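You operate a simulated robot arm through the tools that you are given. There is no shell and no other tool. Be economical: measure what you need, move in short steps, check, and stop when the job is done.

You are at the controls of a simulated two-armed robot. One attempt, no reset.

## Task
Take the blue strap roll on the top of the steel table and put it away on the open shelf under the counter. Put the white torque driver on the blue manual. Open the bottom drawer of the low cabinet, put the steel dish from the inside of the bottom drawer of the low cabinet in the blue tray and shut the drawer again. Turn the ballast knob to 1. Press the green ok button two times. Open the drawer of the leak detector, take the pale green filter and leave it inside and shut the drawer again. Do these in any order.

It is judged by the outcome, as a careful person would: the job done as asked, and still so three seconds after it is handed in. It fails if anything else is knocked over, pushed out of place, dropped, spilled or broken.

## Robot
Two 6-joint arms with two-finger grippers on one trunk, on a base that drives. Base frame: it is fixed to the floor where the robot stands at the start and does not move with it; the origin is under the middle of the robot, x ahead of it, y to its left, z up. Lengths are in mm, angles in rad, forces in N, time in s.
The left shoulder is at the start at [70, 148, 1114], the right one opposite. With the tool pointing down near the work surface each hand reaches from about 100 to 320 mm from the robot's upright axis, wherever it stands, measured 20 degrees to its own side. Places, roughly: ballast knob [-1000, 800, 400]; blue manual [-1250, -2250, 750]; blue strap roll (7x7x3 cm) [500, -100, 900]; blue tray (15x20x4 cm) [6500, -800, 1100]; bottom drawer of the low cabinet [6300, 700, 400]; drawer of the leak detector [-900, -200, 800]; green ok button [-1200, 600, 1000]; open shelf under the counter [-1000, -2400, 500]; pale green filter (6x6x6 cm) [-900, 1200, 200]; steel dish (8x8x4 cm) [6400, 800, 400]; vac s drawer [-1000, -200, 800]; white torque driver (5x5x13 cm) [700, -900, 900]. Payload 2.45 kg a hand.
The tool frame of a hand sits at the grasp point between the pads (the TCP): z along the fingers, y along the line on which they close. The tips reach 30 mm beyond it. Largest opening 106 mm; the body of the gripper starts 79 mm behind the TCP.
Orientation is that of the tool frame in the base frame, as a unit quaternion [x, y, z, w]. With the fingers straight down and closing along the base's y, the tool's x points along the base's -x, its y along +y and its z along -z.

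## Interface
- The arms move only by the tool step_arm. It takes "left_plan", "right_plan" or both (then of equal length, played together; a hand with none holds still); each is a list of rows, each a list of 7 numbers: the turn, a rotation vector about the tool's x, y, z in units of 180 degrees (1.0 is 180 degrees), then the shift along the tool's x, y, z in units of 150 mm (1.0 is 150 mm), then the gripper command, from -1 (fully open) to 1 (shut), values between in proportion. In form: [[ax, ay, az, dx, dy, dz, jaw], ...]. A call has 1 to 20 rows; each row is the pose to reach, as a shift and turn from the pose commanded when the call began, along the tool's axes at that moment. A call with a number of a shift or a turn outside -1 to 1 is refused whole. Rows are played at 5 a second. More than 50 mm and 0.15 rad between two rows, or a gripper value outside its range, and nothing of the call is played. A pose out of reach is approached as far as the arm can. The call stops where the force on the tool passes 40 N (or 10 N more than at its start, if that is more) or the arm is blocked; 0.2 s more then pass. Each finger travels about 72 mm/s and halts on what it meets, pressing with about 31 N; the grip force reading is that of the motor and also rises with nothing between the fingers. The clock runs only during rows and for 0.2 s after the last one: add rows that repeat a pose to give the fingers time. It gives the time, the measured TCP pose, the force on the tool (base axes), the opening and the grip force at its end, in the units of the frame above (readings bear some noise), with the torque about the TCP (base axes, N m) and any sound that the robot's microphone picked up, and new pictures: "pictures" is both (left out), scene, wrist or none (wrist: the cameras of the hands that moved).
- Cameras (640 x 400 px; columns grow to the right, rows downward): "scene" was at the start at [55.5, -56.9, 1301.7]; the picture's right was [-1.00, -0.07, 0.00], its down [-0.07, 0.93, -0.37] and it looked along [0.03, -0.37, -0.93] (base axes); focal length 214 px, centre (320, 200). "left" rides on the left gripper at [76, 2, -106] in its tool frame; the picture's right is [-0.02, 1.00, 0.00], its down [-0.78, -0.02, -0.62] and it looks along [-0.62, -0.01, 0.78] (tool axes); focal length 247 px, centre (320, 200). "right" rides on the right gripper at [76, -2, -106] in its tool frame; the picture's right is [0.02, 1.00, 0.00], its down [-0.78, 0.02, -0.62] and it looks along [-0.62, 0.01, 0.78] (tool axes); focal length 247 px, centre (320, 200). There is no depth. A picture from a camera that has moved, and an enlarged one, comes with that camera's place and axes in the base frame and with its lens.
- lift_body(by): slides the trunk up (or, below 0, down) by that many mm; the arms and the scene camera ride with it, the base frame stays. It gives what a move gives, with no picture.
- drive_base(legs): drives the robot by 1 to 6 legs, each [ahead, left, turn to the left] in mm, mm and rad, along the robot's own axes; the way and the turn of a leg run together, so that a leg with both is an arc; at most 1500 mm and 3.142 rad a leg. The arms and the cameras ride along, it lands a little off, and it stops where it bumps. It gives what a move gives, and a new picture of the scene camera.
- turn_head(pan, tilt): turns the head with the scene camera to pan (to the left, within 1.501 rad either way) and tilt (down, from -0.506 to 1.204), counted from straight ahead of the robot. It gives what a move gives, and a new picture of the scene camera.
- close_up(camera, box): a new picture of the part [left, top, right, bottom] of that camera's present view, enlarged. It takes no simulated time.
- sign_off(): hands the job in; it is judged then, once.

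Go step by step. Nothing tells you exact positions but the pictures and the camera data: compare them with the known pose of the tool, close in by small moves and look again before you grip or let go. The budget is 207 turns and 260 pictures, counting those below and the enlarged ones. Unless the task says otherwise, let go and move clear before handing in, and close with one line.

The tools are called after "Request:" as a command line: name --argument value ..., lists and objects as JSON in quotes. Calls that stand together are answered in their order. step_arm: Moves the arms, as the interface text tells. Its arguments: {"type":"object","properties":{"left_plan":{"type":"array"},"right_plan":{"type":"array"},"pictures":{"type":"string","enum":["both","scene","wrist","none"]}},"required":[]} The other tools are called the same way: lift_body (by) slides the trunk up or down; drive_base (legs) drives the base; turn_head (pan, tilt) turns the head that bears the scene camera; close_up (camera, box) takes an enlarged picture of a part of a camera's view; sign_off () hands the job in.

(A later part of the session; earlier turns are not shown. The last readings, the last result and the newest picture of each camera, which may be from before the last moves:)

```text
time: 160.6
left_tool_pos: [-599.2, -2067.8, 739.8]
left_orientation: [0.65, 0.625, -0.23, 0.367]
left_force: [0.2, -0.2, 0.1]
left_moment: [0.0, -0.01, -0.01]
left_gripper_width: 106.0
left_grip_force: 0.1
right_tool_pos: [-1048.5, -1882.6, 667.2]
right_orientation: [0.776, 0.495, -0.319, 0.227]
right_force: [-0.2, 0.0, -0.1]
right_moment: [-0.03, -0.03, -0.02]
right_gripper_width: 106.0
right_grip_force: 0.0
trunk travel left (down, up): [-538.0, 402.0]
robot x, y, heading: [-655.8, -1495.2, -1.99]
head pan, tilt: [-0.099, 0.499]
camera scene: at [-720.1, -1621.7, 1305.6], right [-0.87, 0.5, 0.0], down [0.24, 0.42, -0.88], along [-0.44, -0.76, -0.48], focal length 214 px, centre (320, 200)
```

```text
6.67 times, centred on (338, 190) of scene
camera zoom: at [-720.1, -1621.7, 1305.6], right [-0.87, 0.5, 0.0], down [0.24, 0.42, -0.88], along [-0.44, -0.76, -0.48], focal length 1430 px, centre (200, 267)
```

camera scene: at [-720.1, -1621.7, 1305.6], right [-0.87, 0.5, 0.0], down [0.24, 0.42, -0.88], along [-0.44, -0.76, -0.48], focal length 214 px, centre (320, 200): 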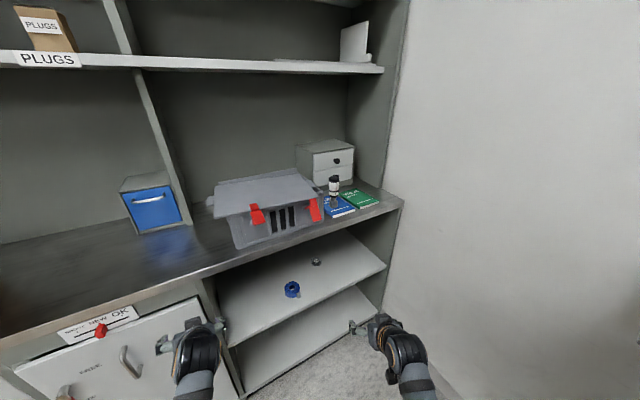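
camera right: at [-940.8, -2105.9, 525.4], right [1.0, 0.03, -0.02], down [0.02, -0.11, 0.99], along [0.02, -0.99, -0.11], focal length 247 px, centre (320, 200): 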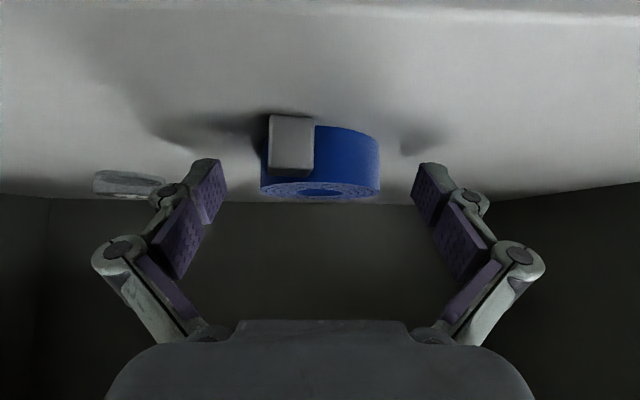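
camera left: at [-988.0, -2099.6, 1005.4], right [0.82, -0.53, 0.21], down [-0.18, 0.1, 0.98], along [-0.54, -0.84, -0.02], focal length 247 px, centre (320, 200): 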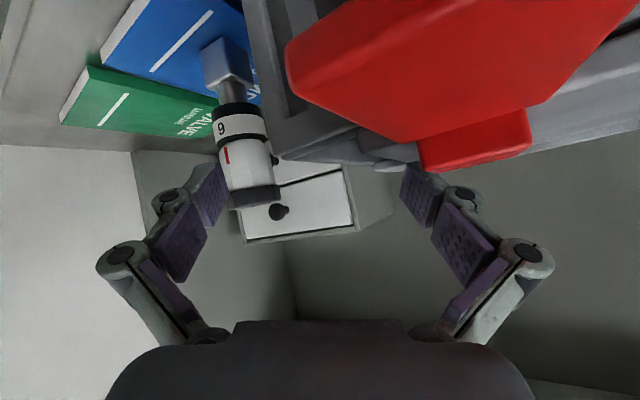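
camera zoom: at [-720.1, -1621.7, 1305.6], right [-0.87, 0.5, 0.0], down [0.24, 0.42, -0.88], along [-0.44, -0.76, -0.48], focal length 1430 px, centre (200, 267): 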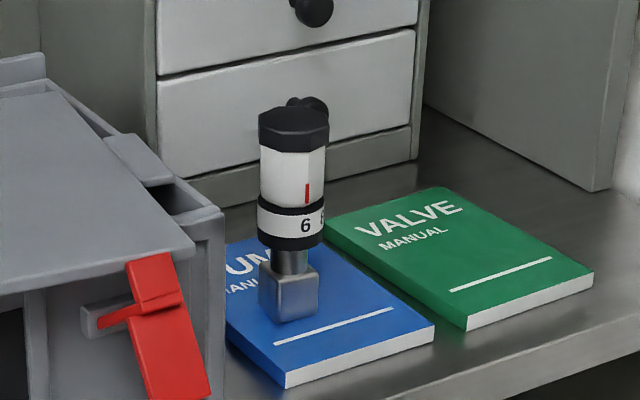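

The driver is fine, but measuring shows the toolbox lid got yawed about 5° (front edge ~35 mm toward +x) when the left hand backed off. I'll gently push it back from its overhanging left-front edge with the closed left fingers.

Request:
lift_body --by 330

Request:
drive_base --legs '[[180, 10, 0]]'

Request:
step_arm --left_plan '[[0, 0, 0, 0, 0, 0, 0], [0, 0, 0, 0, 0, 0, 1], [0, 0, 0, 0, 0, 0, 1], [0, 0, 0, 0, 0, 0, 1], [0, 0, 0, 0, 0, 0, 1], [0, 0, 0, 0, 0, 0, 1], [0, 0, 0, 0, 0, 0, 1]]' --pictures "wrist"

Request:
turn_head --pan 0.1 --tilt 0.9

```text
time: 163.9
left_tool_pos: [-598.6, -2067.8, 1070.3]
left_orientation: [0.65, 0.625, -0.23, 0.367]
left_force: [0.3, -1.5, 0.5]
left_moment: [-0.02, 0.01, -0.01]
left_gripper_width: 106.3
left_grip_force: 0.0
right_tool_pos: [-1048.6, -1883.8, 997.9]
right_orientation: [0.776, 0.495, -0.318, 0.228]
right_force: [-0.3, 0.1, -0.2]
right_moment: [0.0, 0.0, 0.01]
right_gripper_width: 105.9
right_grip_force: 0.0
trunk travel left (down, up): [-868.0, 72.0]
robot x, y, heading: [-656.2, -1494.0, -1.99]
head pan, tilt: [-0.099, 0.499]
```

```text
time: 165.4
left_tool_pos: [-662.5, -2233.8, 1070.9]
left_orientation: [0.65, 0.624, -0.231, 0.367]
left_force: [0.1, 0.1, 0.4]
left_moment: [-0.01, 0.01, 0.02]
left_gripper_width: 106.0
left_grip_force: 0.0
right_tool_pos: [-1113.3, -2049.2, 1000.0]
right_orientation: [0.775, 0.496, -0.319, 0.228]
right_force: [0.5, -0.1, -0.5]
right_moment: [-0.02, 0.0, 0.0]
right_gripper_width: 105.8
right_grip_force: 0.1
trunk travel left (down, up): [-868.0, 72.0]
robot x, y, heading: [-721.3, -1667.8, -1.989]
head pan, tilt: [-0.099, 0.499]
camera scene: at [-783.9, -1786.5, 1636.0], right [-0.87, 0.5, 0.0], down [0.24, 0.41, -0.88], along [-0.44, -0.76, -0.48], focal length 214 px, centre (320, 200)
```

scene: 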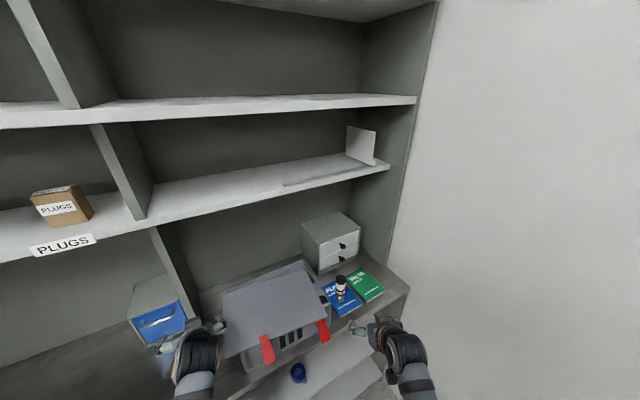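

```text
time: 167.0
left_tool_pos: [-663.1, -2237.0, 1070.5]
left_orientation: [0.651, 0.624, -0.229, 0.367]
left_force: [-0.1, 0.3, -0.7]
left_moment: [0.01, 0.01, 0.03]
left_gripper_width: 0.0
left_grip_force: 28.6
right_tool_pos: [-1113.6, -2050.1, 998.9]
right_orientation: [0.776, 0.495, -0.319, 0.228]
right_force: [1.2, -1.0, -0.4]
right_moment: [-0.03, 0.01, 0.03]
right_gripper_width: 106.0
right_grip_force: 0.0
trunk travel left (down, up): [-868.0, 72.0]
robot x, y, heading: [-721.1, -1662.9, -1.99]
head pan, tilt: [-0.099, 0.499]
camera left: at [-668.8, -2105.3, 1079.0], right [0.98, 0.03, 0.21], down [-0.21, -0.03, 0.98], along [0.04, -1.0, -0.02], focal length 247 px, centre (320, 200)
```

left: 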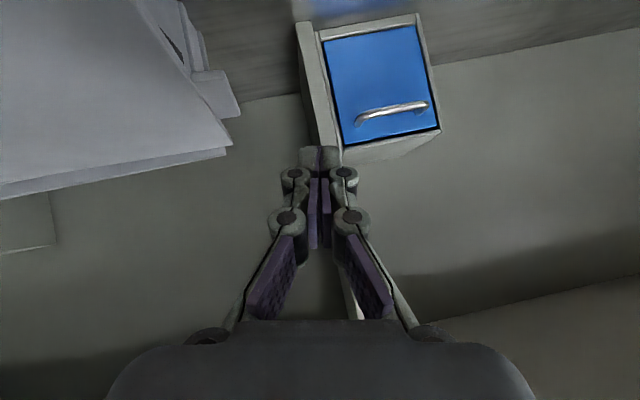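

```text
time: 167.9
left_tool_pos: [-662.1, -2237.8, 1069.1]
left_orientation: [0.651, 0.624, -0.23, 0.367]
left_force: [-1.0, -0.6, -0.5]
left_moment: [0.02, -0.03, 0.02]
left_gripper_width: 0.0
left_grip_force: 28.4
right_tool_pos: [-1114.4, -2050.4, 999.5]
right_orientation: [0.776, 0.496, -0.318, 0.227]
right_force: [-0.4, 0.2, -0.7]
right_moment: [-0.02, 0.02, 0.0]
right_gripper_width: 106.0
right_grip_force: 0.1
trunk travel left (down, up): [-868.0, 72.0]
robot x, y, heading: [-716.0, -1661.1, -1.993]
head pan, tilt: [0.099, 0.901]
camera scene: at [-763.8, -1782.4, 1601.9], right [-0.95, 0.32, 0.0], down [0.25, 0.74, -0.62], along [-0.2, -0.59, -0.78], focal length 214 px, centre (320, 200)
```

scene: 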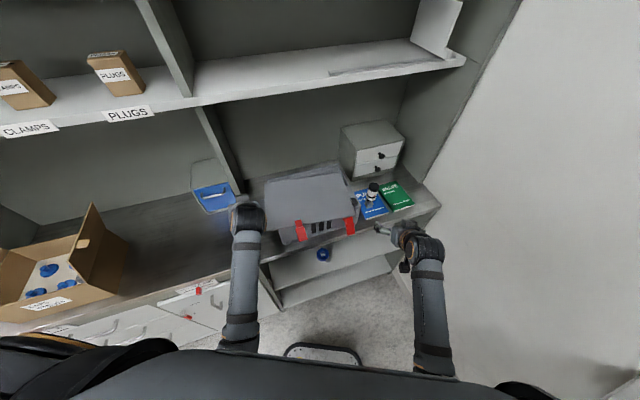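

The left wrist view confirms the lid is yawed: left edge from (-728,-2223) to (-761,-2462). I lower beside its front-left corner and then push gently in −x.

Request:
lift_body --by -101

Request:
step_arm --left_plan '[[0, 0, 0, 0, -0.1, 0, 1], [0, 0, 0, 0, -0.2, 0, 1], [0, 0, 0, 0, -0.28, 0, 1]]' --pictures "wrist"

Request:
close_up --camera "scene" --box '[200, 150, 420, 290]'

```text
time: 169.2
left_tool_pos: [-663.3, -2235.6, 969.8]
left_orientation: [0.65, 0.624, -0.23, 0.367]
left_force: [-0.1, 0.5, -0.3]
left_moment: [-0.03, 0.02, 0.01]
left_gripper_width: 0.0
left_grip_force: 29.3
right_tool_pos: [-1113.1, -2049.6, 897.5]
right_orientation: [0.775, 0.495, -0.318, 0.228]
right_force: [0.4, 0.6, -0.9]
right_moment: [-0.01, -0.01, 0.04]
right_gripper_width: 106.0
right_grip_force: 0.0
trunk travel left (down, up): [-767.0, 173.0]
robot x, y, heading: [-720.8, -1669.0, -1.995]
head pan, tilt: [0.099, 0.901]
```

```text
time: 170.0
left_tool_pos: [-657.3, -2254.8, 965.8]
left_orientation: [0.662, 0.581, -0.199, 0.43]
left_force: [0.1, -0.2, -0.2]
left_moment: [-0.02, -0.01, 0.0]
left_gripper_width: 0.0
left_grip_force: 29.1
right_tool_pos: [-1114.2, -2049.2, 897.4]
right_orientation: [0.776, 0.495, -0.318, 0.228]
right_force: [0.0, 0.0, 0.5]
right_moment: [-0.02, 0.0, 0.01]
right_gripper_width: 106.2
right_grip_force: 0.1
trunk travel left (down, up): [-767.0, 173.0]
robot x, y, heading: [-720.6, -1664.6, -1.994]
head pan, tilt: [0.099, 0.901]
stopped in row 3 (left hand): the arm was blocked; the commanded pose is now the measured one
camera left: at [-660.6, -2122.7, 966.3], right [0.93, 0.03, 0.35], down [-0.35, 0.03, 0.93], along [0.02, -1.0, 0.04], focal length 247 px, centre (320, 200)
```

left: 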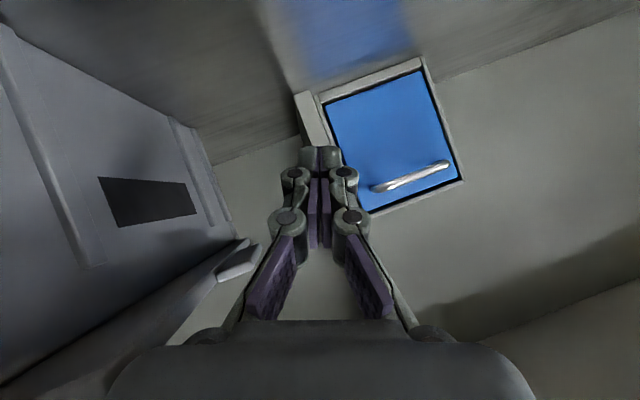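

```text
2.86 times, centred on (310, 220) of scene
camera zoom: at [-763.8, -1782.6, 1500.8], right [-0.95, 0.32, 0.0], down [0.25, 0.74, -0.62], along [-0.2, -0.59, -0.78], focal length 613 px, centre (349, 143)
```

zoom: 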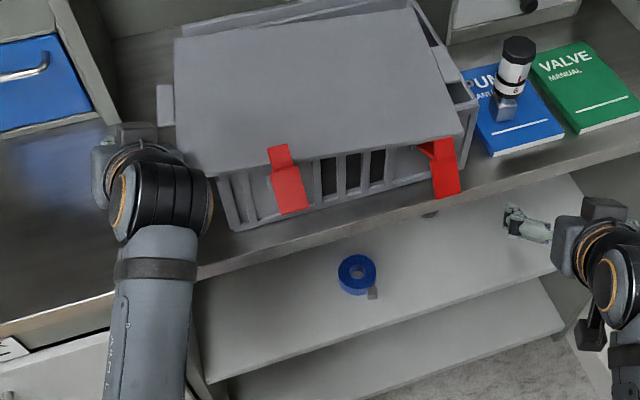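

The arm's own reach stops here, so I use the base to bring the fingers toward the lid edge in small moves.

Request:
drive_base --legs '[[20, -46, 0]]'

Request:
close_up --camera "scene" --box '[200, 150, 420, 290]'

Request:
close_up --camera "left" --box '[0, 0, 640, 400]'

```text
time: 170.9
left_tool_pos: [-704.8, -2252.7, 965.2]
left_orientation: [0.662, 0.582, -0.2, 0.428]
left_force: [-0.1, -0.1, 0.4]
left_moment: [0.0, 0.03, -0.02]
left_gripper_width: 0.1
left_grip_force: 28.5
right_tool_pos: [-1161.5, -2048.7, 898.8]
right_orientation: [0.776, 0.495, -0.318, 0.227]
right_force: [-0.3, 0.1, -0.2]
right_moment: [-0.03, 0.02, 0.01]
right_gripper_width: 106.0
right_grip_force: 0.1
trunk travel left (down, up): [-767.0, 173.0]
robot x, y, heading: [-772.9, -1662.1, -1.994]
head pan, tilt: [0.099, 0.901]
camera scene: at [-810.9, -1781.3, 1500.9], right [-0.95, 0.32, 0.0], down [0.25, 0.74, -0.62], along [-0.2, -0.59, -0.78], focal length 214 px, centre (320, 200)
```

scene: 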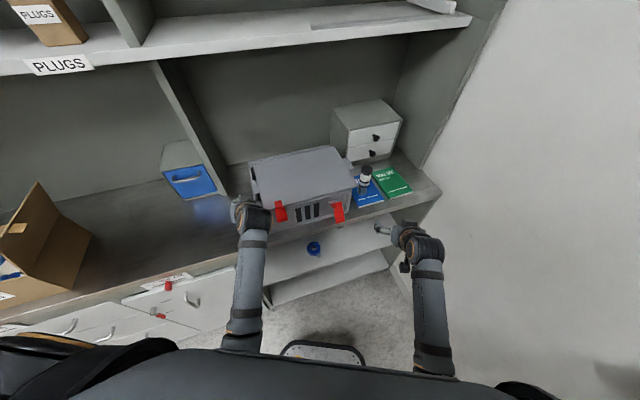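

```text
2.86 times, centred on (310, 220) of scene
camera zoom: at [-810.9, -1781.3, 1500.9], right [-0.95, 0.32, 0.0], down [0.25, 0.74, -0.62], along [-0.2, -0.59, -0.78], focal length 613 px, centre (349, 143)
```

zoom: 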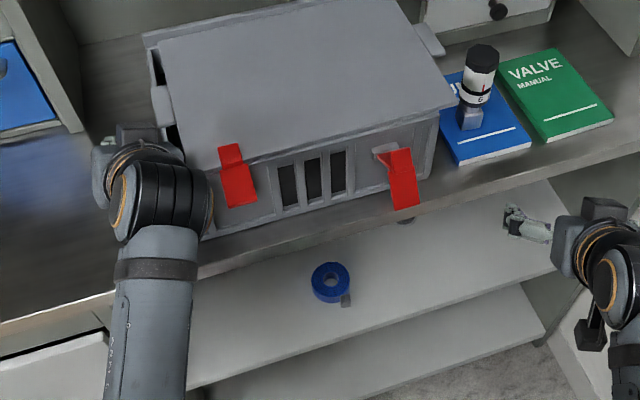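

```text
1.00 times, centred on (320, 200) of left (not enlarged: the box is as wide or as high as the picture)
camera zoom: at [-709.2, -2121.2, 965.9], right [0.94, 0.03, 0.35], down [-0.35, 0.03, 0.94], along [0.02, -1.0, 0.04], focal length 247 px, centre (320, 200)
```

zoom: 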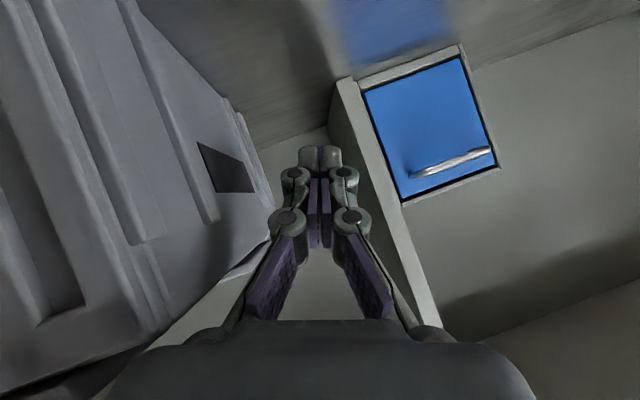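

The lid moved with it, now nearly square again but perhaps slightly too far. I retreat the hand sideways and measure.

Request:
drive_base --legs '[[-20, 60, 0]]'

Request:
lift_body --by 150

Request:
close_up --camera "scene" --box '[200, 150, 420, 290]'

```text
time: 171.9
left_tool_pos: [-644.9, -2260.0, 966.4]
left_orientation: [0.662, 0.581, -0.2, 0.43]
left_force: [0.7, 0.0, 0.1]
left_moment: [0.0, -0.03, -0.01]
left_gripper_width: 0.0
left_grip_force: 28.4
right_tool_pos: [-1102.1, -2055.3, 896.7]
right_orientation: [0.776, 0.496, -0.317, 0.228]
right_force: [-0.4, 1.4, -0.3]
right_moment: [0.01, 0.0, -0.06]
right_gripper_width: 106.1
right_grip_force: 0.0
trunk travel left (down, up): [-767.0, 173.0]
robot x, y, heading: [-707.7, -1669.2, -1.994]
head pan, tilt: [0.099, 0.901]
camera scene: at [-752.1, -1787.5, 1500.8], right [-0.95, 0.32, 0.0], down [0.25, 0.74, -0.62], along [-0.2, -0.59, -0.78], focal length 214 px, centre (320, 200)
```

scene: 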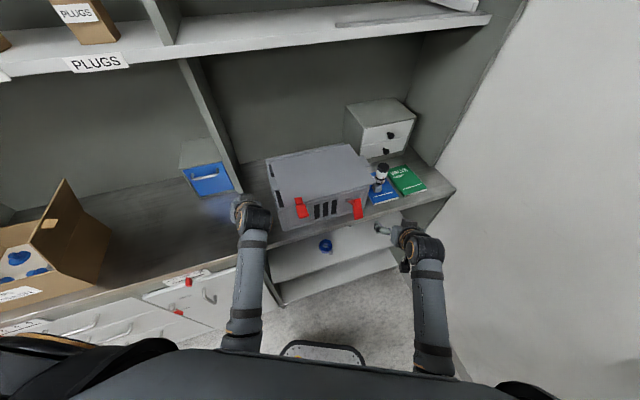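

```text
time: 173.7
left_tool_pos: [-643.9, -2260.2, 1115.6]
left_orientation: [0.663, 0.58, -0.199, 0.43]
left_force: [0.2, 0.3, -0.3]
left_moment: [0.01, 0.02, 0.02]
left_gripper_width: 0.0
left_grip_force: 28.4
right_tool_pos: [-1101.6, -2055.2, 1048.5]
right_orientation: [0.776, 0.495, -0.318, 0.228]
right_force: [-0.2, 1.2, 1.1]
right_moment: [0.04, -0.04, -0.02]
right_gripper_width: 106.1
right_grip_force: 0.1
trunk travel left (down, up): [-917.0, 23.0]
robot x, y, heading: [-703.9, -1669.0, -1.992]
head pan, tilt: [0.099, 0.901]
```

```text
2.86 times, centred on (310, 220) of scene
camera zoom: at [-751.3, -1787.7, 1650.8], right [-0.95, 0.32, 0.0], down [0.25, 0.74, -0.62], along [-0.2, -0.59, -0.78], focal length 613 px, centre (349, 143)
```

zoom: 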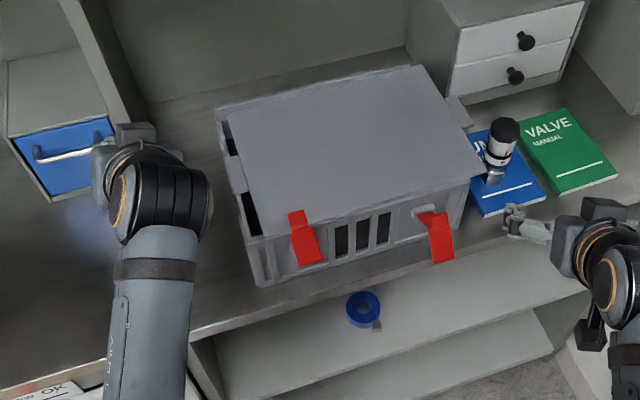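

The lid is square again and within about a centimetre of the box, so I leave it alone. Backing away and heading to the leak-detector side.

Request:
drive_base --legs '[[-260, 0, 0], [0, 0, -1.15], [-650, 0, 0]]'

Request:
turn_head --pan -0.5 --tilt 0.4

```text
time: 181.7
left_tool_pos: [-449.6, -1733.5, 1113.2]
left_orientation: [0.871, 0.134, -0.398, 0.255]
left_force: [0.1, -0.2, 0.5]
left_moment: [0.0, 0.01, -0.01]
left_gripper_width: 0.0
left_grip_force: 28.4
right_tool_pos: [-458.6, -1232.6, 1046.7]
right_orientation: [0.92, 0.002, -0.391, 0.021]
right_force: [0.0, 0.2, -0.1]
right_moment: [0.01, -0.01, -0.02]
right_gripper_width: 105.9
right_grip_force: 0.2
trunk travel left (down, up): [-917.0, 23.0]
robot x, y, heading: [58.7, -1425.0, -3.131]
head pan, tilt: [0.099, 0.901]
camera scene: at [-66.6, -1435.2, 1650.7], right [-0.11, 0.99, 0.0], down [0.78, 0.09, -0.62], along [-0.62, -0.07, -0.78], focal length 214 px, centre (320, 200)
```

scene: 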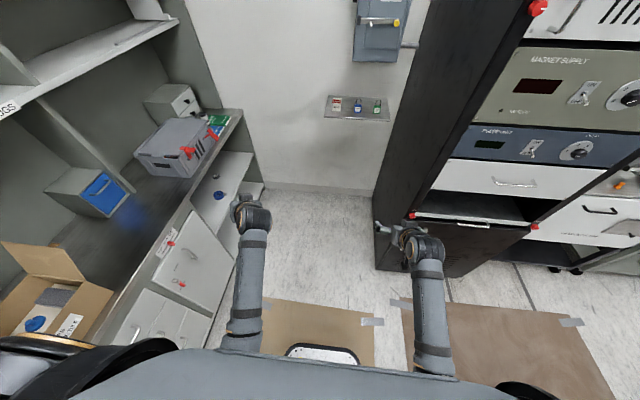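

```text
time: 182.7
left_tool_pos: [-448.9, -1732.1, 1114.5]
left_orientation: [0.871, 0.134, -0.399, 0.255]
left_force: [0.7, 0.4, 0.3]
left_moment: [-0.05, -0.02, 0.01]
left_gripper_width: 0.1
left_grip_force: 28.6
right_tool_pos: [-455.0, -1232.9, 1048.7]
right_orientation: [0.921, 0.002, -0.39, 0.021]
right_force: [0.1, -0.5, 0.4]
right_moment: [-0.03, -0.01, -0.01]
right_gripper_width: 105.6
right_grip_force: 0.0
trunk travel left (down, up): [-917.0, 23.0]
robot x, y, heading: [56.7, -1426.2, -3.125]
head pan, tilt: [-0.499, 0.4]
camera scene: at [-72.5, -1383.6, 1693.7], right [0.47, 0.89, 0.0], down [0.35, -0.18, -0.92], along [-0.81, 0.43, -0.39], focal length 214 px, centre (320, 200)
```

scene: 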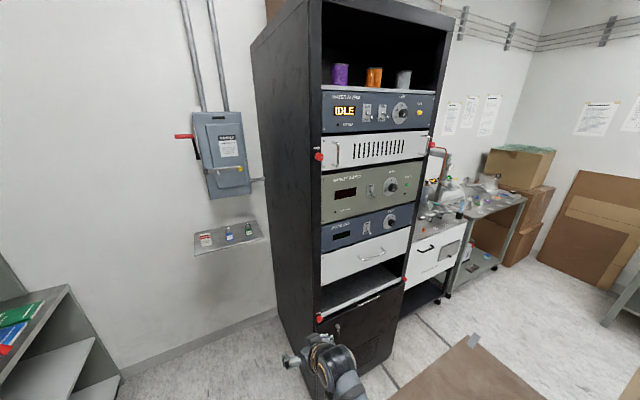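

The rack's drawer and the white leak-detector cabinet to its right are visible. Strafing right along the aisle to face the leak detector.

Request:
drive_base --legs '[[0, -1100, -0.01]]'

Request:
turn_head --pan 0 --tilt 0.55

Request:
turn_head --pan -0.9 --tilt 0.55

```text
time: 186.7
left_tool_pos: [-502.9, -926.4, 1115.3]
left_orientation: [0.876, 0.089, -0.411, 0.235]
left_force: [-0.3, 0.7, -0.2]
left_moment: [-0.01, 0.0, 0.0]
left_gripper_width: 0.0
left_grip_force: 28.7
right_tool_pos: [-459.5, -426.5, 1047.8]
right_orientation: [0.919, -0.047, -0.391, 0.001]
right_force: [0.4, 0.6, 0.2]
right_moment: [-0.03, -0.01, 0.02]
right_gripper_width: 106.2
right_grip_force: 0.0
trunk travel left (down, up): [-917.0, 23.0]
robot x, y, heading: [36.2, -672.9, 3.05]
head pan, tilt: [-0.499, 0.4]
stopped in leg 1: the robot was blocked; the commanded pose is now the measured one
camera scene: at [-92.8, -616.4, 1693.6], right [0.56, 0.83, 0.0], down [0.32, -0.22, -0.92], along [-0.77, 0.51, -0.39], focal length 214 px, centre (320, 200)
```

scene: 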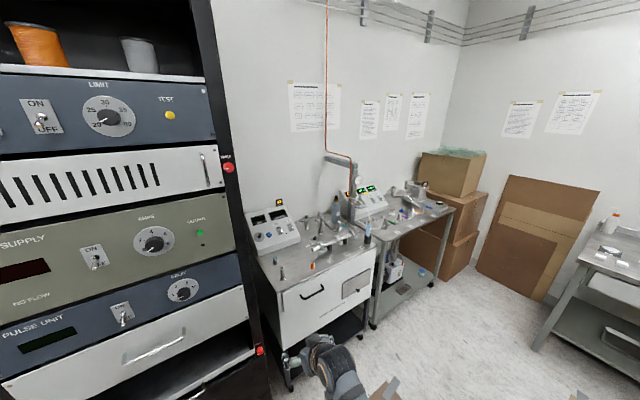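

```text
time: 187.6
left_tool_pos: [-500.2, -927.8, 1115.1]
left_orientation: [0.876, 0.09, -0.411, 0.235]
left_force: [-0.5, 0.1, -0.5]
left_moment: [0.01, -0.01, 0.0]
left_gripper_width: 0.0
left_grip_force: 28.8
right_tool_pos: [-457.7, -428.0, 1048.1]
right_orientation: [0.919, -0.046, -0.391, 0.002]
right_force: [0.3, 0.7, -0.4]
right_moment: [0.02, 0.0, -0.01]
right_gripper_width: 106.1
right_grip_force: 0.0
trunk travel left (down, up): [-917.0, 23.0]
robot x, y, heading: [37.3, -672.2, 3.057]
head pan, tilt: [0.0, 0.55]
camera scene: at [-102.8, -661.2, 1680.2], right [0.09, 1.0, 0.0], down [0.52, -0.05, -0.85], along [-0.85, 0.08, -0.52], focal length 214 px, centre (320, 200)
```

scene: 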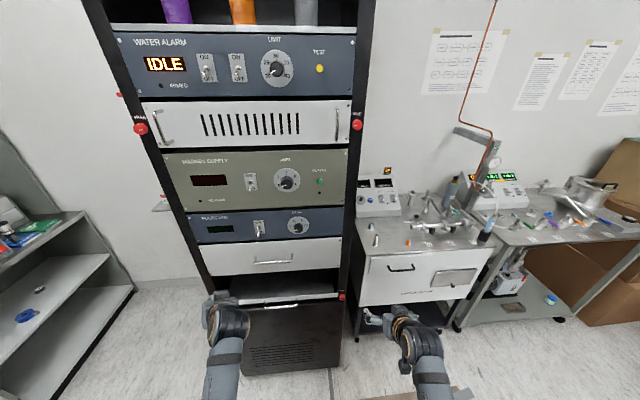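

```text
time: 188.8
left_tool_pos: [-501.4, -927.6, 1114.9]
left_orientation: [0.876, 0.089, -0.411, 0.234]
left_force: [0.6, -0.5, 0.2]
left_moment: [-0.01, 0.01, -0.02]
left_gripper_width: 0.0
left_grip_force: 28.9
right_tool_pos: [-459.2, -428.7, 1048.8]
right_orientation: [0.919, -0.046, -0.391, 0.0]
right_force: [0.1, -0.5, -0.3]
right_moment: [-0.03, 0.0, 0.01]
right_gripper_width: 105.8
right_grip_force: 0.0
trunk travel left (down, up): [-917.0, 23.0]
robot x, y, heading: [36.4, -673.9, 3.052]
head pan, tilt: [-0.901, 0.55]
camera scene: at [-63.4, -593.7, 1680.1], right [0.83, 0.55, 0.0], down [0.29, -0.44, -0.85], along [-0.47, 0.71, -0.52], focal length 214 px, centre (320, 200)
```

scene: 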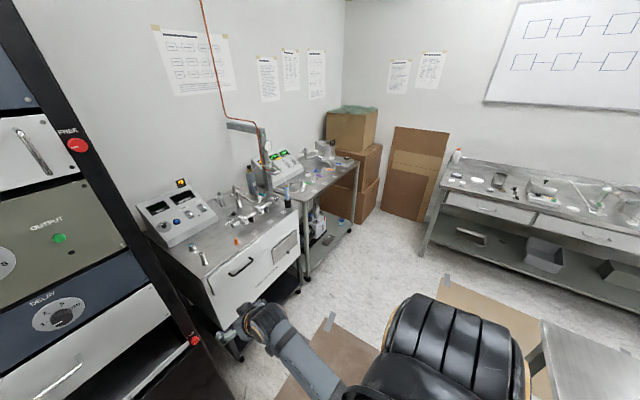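

The base was blocked on its right side. I'll look down at that side before moving.

Request:
turn_head --pan -1.5 --tilt 0.9

```text
time: 189.8
left_tool_pos: [-501.4, -926.5, 1115.9]
left_orientation: [0.876, 0.09, -0.411, 0.235]
left_force: [-0.3, -0.9, 0.1]
left_moment: [-0.03, 0.02, 0.0]
left_gripper_width: 0.2
left_grip_force: 28.7
right_tool_pos: [-459.3, -428.6, 1048.7]
right_orientation: [0.919, -0.045, -0.391, 0.001]
right_force: [0.0, 0.9, 0.4]
right_moment: [0.0, 0.01, -0.05]
right_gripper_width: 106.1
right_grip_force: 0.1
trunk travel left (down, up): [-917.0, 23.0]
robot x, y, heading: [32.6, -676.9, 3.05]
head pan, tilt: [-1.499, 0.901]
camera scene: at [-13.0, -593.1, 1650.8], right [1.0, -0.02, 0.0], down [-0.01, -0.78, -0.62], along [0.01, 0.62, -0.78], focal length 214 px, centre (320, 200)
```

scene: 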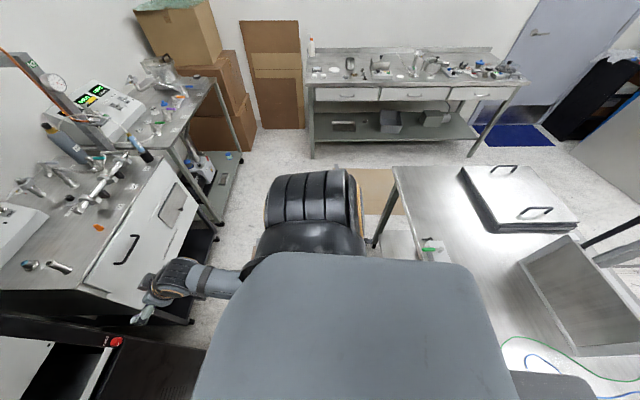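

The base's rear corner met one of the low items on the floor by the table. I move off it forward and left, then strafe along a lane farther from the table.

Request:
drive_base --legs '[[20, 50, 0.08], [110, 0, 0], [0, -330, 0]]'

Request:
turn_head --pan -0.3 --tilt 0.6

Request:
close_up --camera "scene" --box '[200, 100, 520, 300]'

```text
time: 193.3
left_tool_pos: [-608.1, -691.9, 1115.3]
left_orientation: [0.872, 0.128, -0.399, 0.253]
left_force: [-1.0, 0.1, -0.2]
left_moment: [0.0, -0.03, -0.02]
left_gripper_width: 0.0
left_grip_force: 28.6
right_tool_pos: [-607.5, -192.0, 1048.8]
right_orientation: [0.92, -0.006, -0.391, 0.017]
right_force: [-0.1, -0.6, -0.3]
right_moment: [-0.02, -0.01, 0.01]
right_gripper_width: 105.8
right_grip_force: 0.1
trunk travel left (down, up): [-917.0, 23.0]
robot x, y, heading: [-96.9, -387.6, 3.142]
head pan, tilt: [-1.499, 0.901]
camera scene: at [-150.2, -317.8, 1650.9], right [1.0, 0.07, 0.0], down [0.05, -0.78, -0.62], along [-0.04, 0.62, -0.78], focal length 214 px, centre (320, 200)
```

scene: 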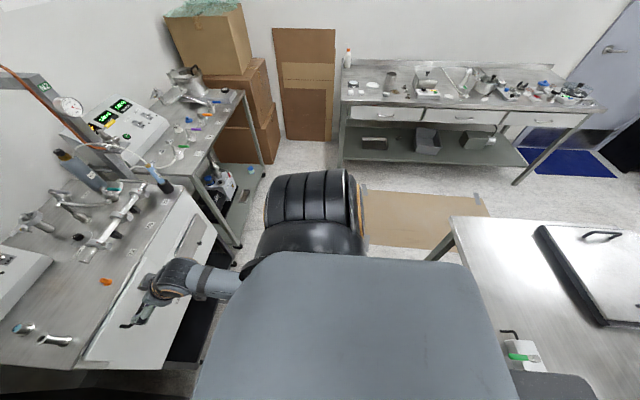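

```text
time: 194.7
left_tool_pos: [-609.0, -689.9, 1115.4]
left_orientation: [0.871, 0.126, -0.401, 0.252]
left_force: [0.8, 0.9, 0.1]
left_moment: [0.02, 0.0, -0.03]
left_gripper_width: 0.0
left_grip_force: 28.7
right_tool_pos: [-608.8, -189.4, 1048.6]
right_orientation: [0.92, -0.006, -0.391, 0.019]
right_force: [0.5, 0.9, 0.5]
right_moment: [-0.01, 0.0, 0.01]
right_gripper_width: 106.0
right_grip_force: 0.0
trunk travel left (down, up): [-917.0, 23.0]
robot x, y, heading: [-98.1, -394.3, 3.14]
head pan, tilt: [-0.3, 0.6]
camera scene: at [-229.7, -363.9, 1675.6], right [0.3, 0.95, 0.0], down [0.54, -0.17, -0.82], along [-0.79, 0.25, -0.57], focal length 214 px, centre (320, 200)
```

scene: 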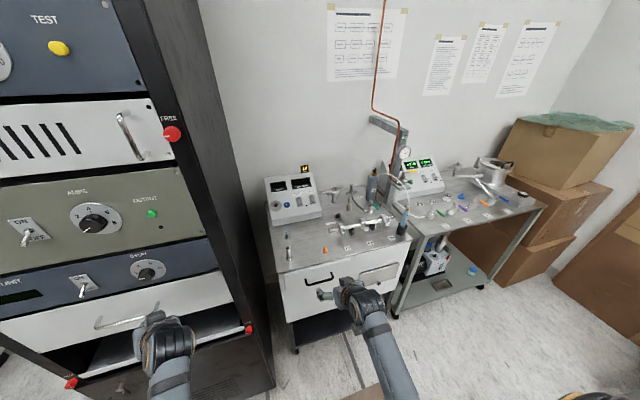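

```text
2.00 times, centred on (360, 200) of scene
camera zoom: at [-229.7, -363.9, 1675.6], right [0.3, 0.95, 0.0], down [0.54, -0.17, -0.82], along [-0.79, 0.25, -0.57], focal length 429 px, centre (240, 200)
```

zoom: 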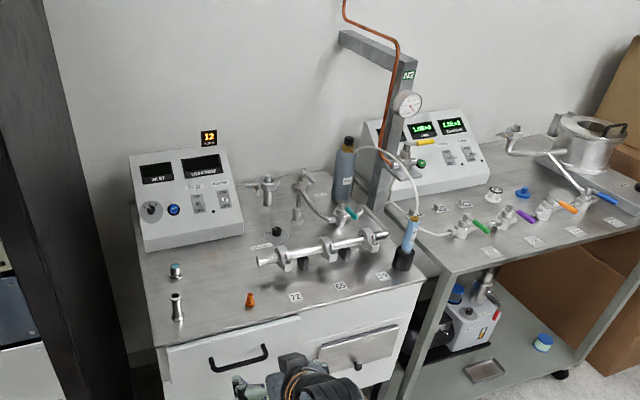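

The leak detector drawer handle triangulates to (-826,-183,799), a horizontal bar. I'll pitch the right tool to ~20° below horizontal and roll it 90° so the fingers close vertically on the bar.

Request:
step_arm --right_plan '[[0, -0.046, 0, 0, 0, 0, -1], [0, -0.092, 0, 0, 0, 0, -1], [0, -0.139, 0, 0, 0, 0, -1], [0, -0.139, 0, 0, 0, 0, -1]]' --pictures "none"

Request:
step_arm --right_plan '[[0, 0, 0.046, 0, 0, 0, -1], [0, 0, 0.092, 0, 0, 0, -1], [0, 0, 0.138, 0, 0, 0, -1], [0, 0, 0.184, 0, 0, 0, -1], [0, 0, 0.23, 0, 0, 0, -1], [0, 0, 0.276, 0, 0, 0, -1], [0, 0, 0.322, 0, 0, 0, -1], [0, 0, 0.368, 0, 0, 0, -1], [0, 0, 0.414, 0, 0, 0, -1], [0, 0, 0.46, 0, 0, 0, -1], [0, 0, 0.5, 0, 0, 0, -1]]' --pictures "both"

```text
time: 195.7
left_tool_pos: [-607.7, -690.4, 1115.5]
left_orientation: [0.872, 0.127, -0.401, 0.252]
left_force: [-0.5, 0.1, -0.9]
left_moment: [0.02, -0.04, -0.01]
left_gripper_width: 0.1
left_grip_force: 28.3
right_tool_pos: [-609.1, -189.7, 1049.0]
right_orientation: [0.813, -0.01, -0.581, 0.016]
right_force: [0.9, 0.9, 0.2]
right_moment: [-0.02, -0.01, 0.01]
right_gripper_width: 106.1
right_grip_force: 0.1
trunk travel left (down, up): [-917.0, 23.0]
robot x, y, heading: [-94.1, -391.0, 3.139]
head pan, tilt: [-0.3, 0.6]
```

```text
time: 198.1
left_tool_pos: [-608.3, -691.0, 1115.6]
left_orientation: [0.872, 0.128, -0.4, 0.252]
left_force: [-0.1, -0.3, -1.2]
left_moment: [0.02, -0.02, 0.04]
left_gripper_width: 0.1
left_grip_force: 28.5
right_tool_pos: [-609.8, -189.3, 1047.4]
right_orientation: [-0.568, 0.583, 0.398, -0.422]
right_force: [0.5, 0.4, -0.4]
right_moment: [-0.01, 0.0, 0.01]
right_gripper_width: 105.9
right_grip_force: 0.0
trunk travel left (down, up): [-917.0, 23.0]
robot x, y, heading: [-95.5, -393.9, 3.14]
head pan, tilt: [-0.3, 0.6]
camera scene: at [-229.7, -364.5, 1675.6], right [0.3, 0.95, 0.0], down [0.54, -0.17, -0.82], along [-0.79, 0.24, -0.57], focal length 214 px, centre (320, 200)
camera right: at [-508.2, -264.4, 1083.7], right [-0.32, 0.02, 0.95], down [0.58, 0.79, 0.19], along [-0.75, 0.61, -0.27], focal length 247 px, centre (320, 200)
```

scene: 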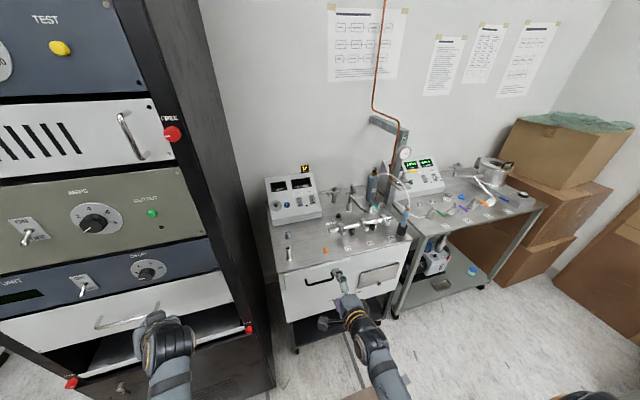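
right: 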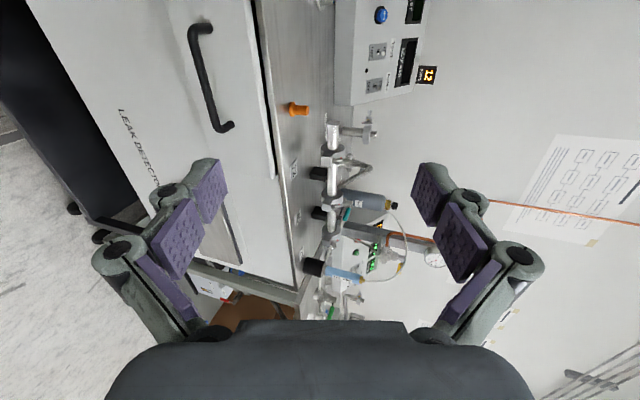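

The pose worked exactly and the handle shows at (-826,-186, ~803). Lowering the trunk to handle height and looking again.

Request:
lift_body --by -236

Request:
drive_base --legs '[[120, 0, 0]]'

Request:
step_arm --right_plan '[[0, 0, 0, 0, 0, 0, -0.3], [0, 0, 0, 0, 0, 0, -0.3]]' --pictures "wrist"

```text
time: 200.6
left_tool_pos: [-608.0, -690.9, 880.0]
left_orientation: [0.871, 0.129, -0.401, 0.253]
left_force: [-0.5, 0.3, -0.4]
left_moment: [0.02, 0.02, -0.03]
left_gripper_width: 0.0
left_grip_force: 28.8
right_tool_pos: [-609.5, -190.0, 811.4]
right_orientation: [-0.569, 0.582, 0.4, -0.422]
right_force: [-0.1, 0.2, -0.4]
right_moment: [-0.02, -0.01, -0.02]
right_gripper_width: 105.7
right_grip_force: 0.0
trunk travel left (down, up): [-681.0, 259.0]
robot x, y, heading: [-99.4, -392.3, 3.141]
head pan, tilt: [-0.3, 0.6]
```

```text
time: 201.8
left_tool_pos: [-726.1, -690.1, 880.3]
left_orientation: [0.871, 0.127, -0.401, 0.252]
left_force: [-1.3, 0.6, -0.7]
left_moment: [-0.02, 0.01, -0.02]
left_gripper_width: 0.1
left_grip_force: 28.2
right_tool_pos: [-727.0, -190.8, 811.6]
right_orientation: [-0.569, 0.582, 0.399, -0.422]
right_force: [0.2, 0.1, 0.3]
right_moment: [0.02, -0.02, -0.01]
right_gripper_width: 105.7
right_grip_force: 0.1
trunk travel left (down, up): [-681.0, 259.0]
robot x, y, heading: [-215.5, -385.8, 3.139]
head pan, tilt: [-0.3, 0.6]
camera scene: at [-347.4, -364.6, 1439.6], right [0.3, 0.96, 0.0], down [0.54, -0.17, -0.82], along [-0.79, 0.24, -0.57], focal length 214 px, centre (320, 200)
```

scene: 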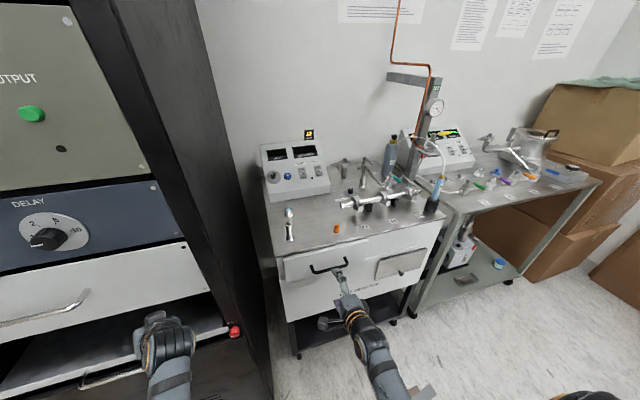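

```text
time: 202.4
left_tool_pos: [-724.5, -690.8, 879.5]
left_orientation: [0.871, 0.128, -0.401, 0.253]
left_force: [0.2, 0.8, -0.7]
left_moment: [0.02, 0.0, 0.01]
left_gripper_width: 0.2
left_grip_force: 28.3
right_tool_pos: [-727.6, -190.1, 811.1]
right_orientation: [-0.569, 0.583, 0.399, -0.422]
right_force: [-0.2, 0.3, 0.1]
right_moment: [-0.02, -0.02, 0.0]
right_gripper_width: 68.7
right_grip_force: 0.1
trunk travel left (down, up): [-681.0, 259.0]
robot x, y, heading: [-218.4, -387.3, 3.143]
head pan, tilt: [-0.3, 0.6]
camera right: at [-626.2, -264.8, 847.2], right [-0.33, 0.01, 0.95], down [0.58, 0.79, 0.19], along [-0.75, 0.61, -0.27], focal length 247 px, centre (320, 200)
```

right: 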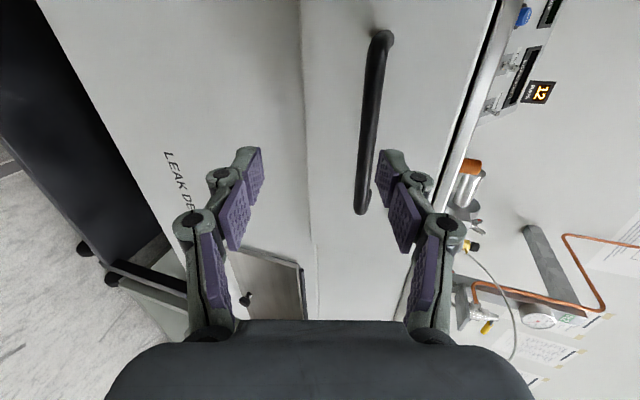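

Refined: bar at about (-803,-185,823). I raise and advance the right hand to straddle the bar with a narrower opening.

Request:
step_arm --right_plan '[[0, 0, 0, 0, 0.12, 0, 0], [0, 0, 0, 0, 0.242, 0, 0], [0, 0, 0, 0, 0.242, 0.1, 0], [0, 0, 0, 0, 0.242, 0.2, 0], [0, 0, 0, 0, 0.242, 0.2, 0]]' --pictures "wrist"

```text
time: 203.6
left_tool_pos: [-724.4, -691.3, 880.0]
left_orientation: [0.872, 0.127, -0.4, 0.252]
left_force: [0.5, 0.2, 0.2]
left_moment: [0.03, -0.02, -0.04]
left_gripper_width: 0.0
left_grip_force: 28.5
right_tool_pos: [-765.8, -188.9, 837.7]
right_orientation: [-0.569, 0.582, 0.399, -0.423]
right_force: [-0.2, -1.0, 0.2]
right_moment: [0.0, -0.03, 0.0]
right_gripper_width: 53.3
right_grip_force: 0.0
trunk travel left (down, up): [-681.0, 259.0]
robot x, y, heading: [-213.5, -392.7, 3.14]
head pan, tilt: [-0.3, 0.6]
camera right: at [-664.6, -263.0, 873.0], right [-0.32, 0.01, 0.95], down [0.58, 0.79, 0.19], along [-0.75, 0.61, -0.26], focal length 247 px, centre (320, 200)
```

right: 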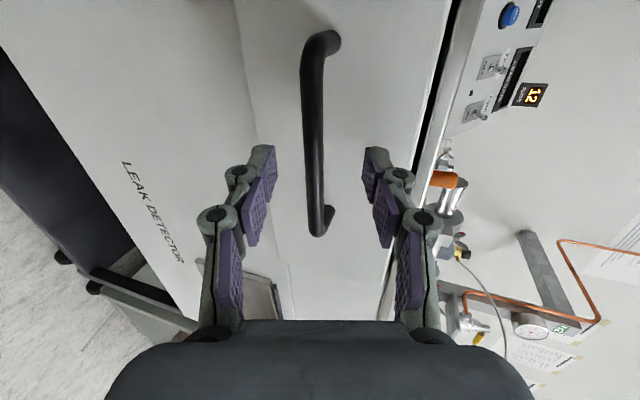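

The bar lies centred between the fingers. Advancing 20 mm and closing on it.

Request:
step_arm --right_plan '[[0, 0, 0, 0, 0.01, 0.07, 0], [0, 0, 0, 0, 0.01, 0.135, 0], [0, 0, 0, 0, 0.01, 0.135, 0.5], [0, 0, 0, 0, 0.01, 0.135, 1], [0, 0, 0, 0, 0.01, 0.135, 1], [0, 0, 0, 0, 0.01, 0.135, 1]]' --pictures "wrist"

```text
time: 205.0
left_tool_pos: [-726.2, -691.4, 877.6]
left_orientation: [0.871, 0.128, -0.4, 0.254]
left_force: [0.2, -0.2, -0.4]
left_moment: [0.01, 0.02, -0.01]
left_gripper_width: 0.0
left_grip_force: 28.5
right_tool_pos: [-785.7, -189.8, 827.8]
right_orientation: [-0.572, 0.584, 0.396, -0.42]
right_force: [13.5, -5.0, -24.9]
right_moment: [0.88, -0.19, 0.25]
right_gripper_width: 11.0
right_grip_force: 37.9
trunk travel left (down, up): [-681.0, 259.0]
robot x, y, heading: [-213.9, -390.8, 3.139]
head pan, tilt: [-0.3, 0.6]
camera right: at [-684.3, -263.6, 864.0], right [-0.34, 0.01, 0.94], down [0.58, 0.79, 0.2], along [-0.75, 0.61, -0.27], focal length 247 px, centre (320, 200)
```

right: 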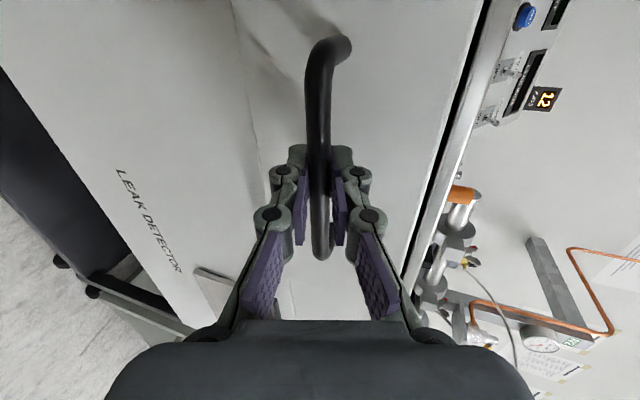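

Gripped the bar (11 mm). Easing down slightly to relieve the side force, then pulling the drawer out with the arm.

Request:
step_arm --right_plan '[[0, 0, 0, 0, -0.019, 0.0065, 1], [0, 0, 0, 0, -0.05, -0.09, 1], [0, 0, 0, 0, -0.084, -0.19, 1], [0, 0, 0, 0, -0.15, -0.38, 1], [0, 0, 0, 0, -0.215, -0.57, 1], [0, 0, 0, 0, -0.28, -0.76, 1], [0, 0, 0, 0, -0.345, -0.946, 1]]' --pictures "scene"

```text
time: 206.6
left_tool_pos: [-726.5, -690.3, 878.3]
left_orientation: [0.872, 0.129, -0.399, 0.254]
left_force: [0.3, 0.9, 0.9]
left_moment: [0.03, -0.05, -0.03]
left_gripper_width: 0.1
left_grip_force: 28.8
right_tool_pos: [-634.8, -189.5, 827.5]
right_orientation: [-0.571, 0.584, 0.395, -0.42]
right_force: [2.6, -6.1, -25.9]
right_moment: [0.83, -0.15, 0.16]
right_gripper_width: 10.9
right_grip_force: 38.5
trunk travel left (down, up): [-681.0, 259.0]
robot x, y, heading: [-214.2, -393.9, -3.143]
head pan, tilt: [-0.3, 0.6]
camera scene: at [-349.0, -364.6, 1439.2], right [0.3, 0.96, 0.0], down [0.54, -0.17, -0.82], along [-0.79, 0.24, -0.57], focal length 214 px, centre (320, 200)
```

scene: 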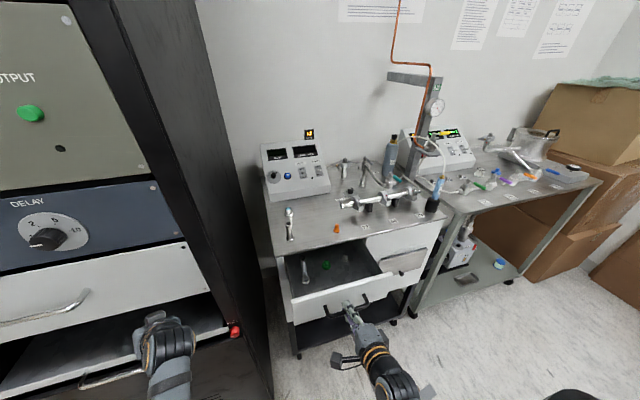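

The drawer opened about 150 mm; inside are a white and a small green item. A closer look.

Request:
close_up --camera "scene" --box '[260, 220, 420, 340]'

```text
3.33 times, centred on (340, 280) of scene
camera zoom: at [-349.0, -364.6, 1439.2], right [0.3, 0.96, 0.0], down [0.54, -0.17, -0.82], along [-0.79, 0.24, -0.57], focal length 715 px, centre (253, -67)
```

zoom: 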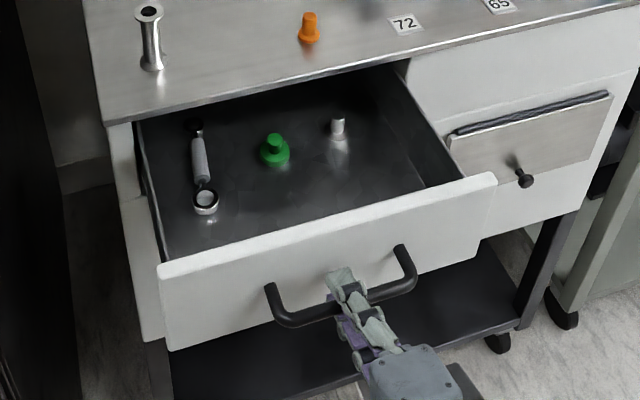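

There's free space near the front. I pull it a further 60 mm with the base, then release the handle.

Request:
drive_base --legs '[[-60, 0, 0]]'

Request:
step_arm --right_plan '[[0, 0, 0, 0, 0, 0, 0.5], [0, 0, 0, 0, 0, 0, 0], [0, 0, 0, 0, 0, 0, -0.2], [0, 0, 0, 0, 0, -0.2, -0.2], [0, 0, 0, 0, 0, -0.4, -0.2], [0, 0, 0, 0, 0, -0.6, -0.2]]' --pictures "scene"

```text
time: 207.6
left_tool_pos: [-666.8, -691.5, 878.1]
left_orientation: [0.872, 0.128, -0.399, 0.253]
left_force: [-0.2, -0.5, 0.5]
left_moment: [0.01, -0.02, 0.0]
left_gripper_width: 0.2
left_grip_force: 28.7
right_tool_pos: [-575.9, -189.7, 826.9]
right_orientation: [-0.572, 0.584, 0.396, -0.42]
right_force: [-1.7, -8.8, -30.7]
right_moment: [1.12, -0.18, -0.6]
right_gripper_width: 10.9
right_grip_force: 38.0
trunk travel left (down, up): [-681.0, 259.0]
robot x, y, heading: [-153.6, -390.3, -3.148]
head pan, tilt: [-0.3, 0.6]
camera scene: at [-290.1, -364.9, 1439.2], right [0.3, 0.96, 0.0], down [0.54, -0.17, -0.82], along [-0.79, 0.24, -0.57], focal length 214 px, centre (320, 200)
```

scene: 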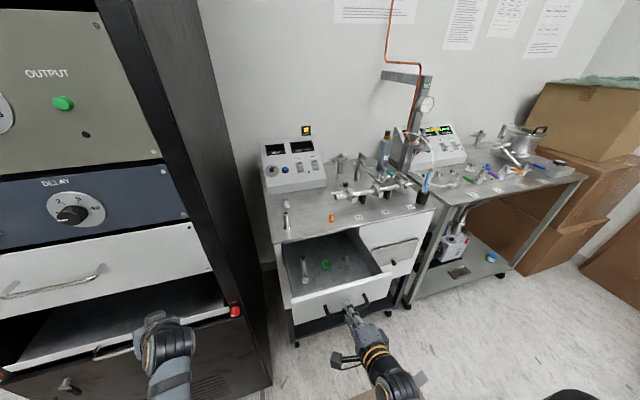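

```text
time: 209.0
left_tool_pos: [-663.4, -691.2, 879.7]
left_orientation: [0.871, 0.128, -0.401, 0.253]
left_force: [0.6, 0.1, 0.4]
left_moment: [-0.03, 0.03, -0.02]
left_gripper_width: 0.1
left_grip_force: 28.3
right_tool_pos: [-488.2, -188.8, 858.3]
right_orientation: [-0.571, 0.584, 0.395, -0.421]
right_force: [0.5, -0.8, 0.3]
right_moment: [0.01, -0.02, -0.01]
right_gripper_width: 63.7
right_grip_force: 0.1
trunk travel left (down, up): [-681.0, 259.0]
robot x, y, heading: [-152.7, -389.4, -3.138]
head pan, tilt: [-0.3, 0.6]
camera scene: at [-285.9, -364.8, 1439.7], right [0.3, 0.96, 0.0], down [0.54, -0.17, -0.83], along [-0.79, 0.24, -0.56], focal length 214 px, centre (320, 200)
```

scene: 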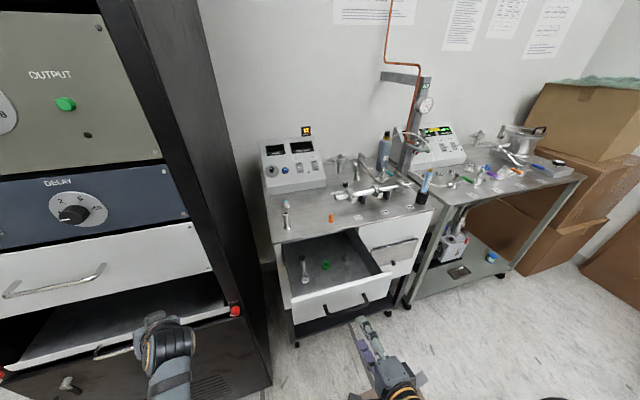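

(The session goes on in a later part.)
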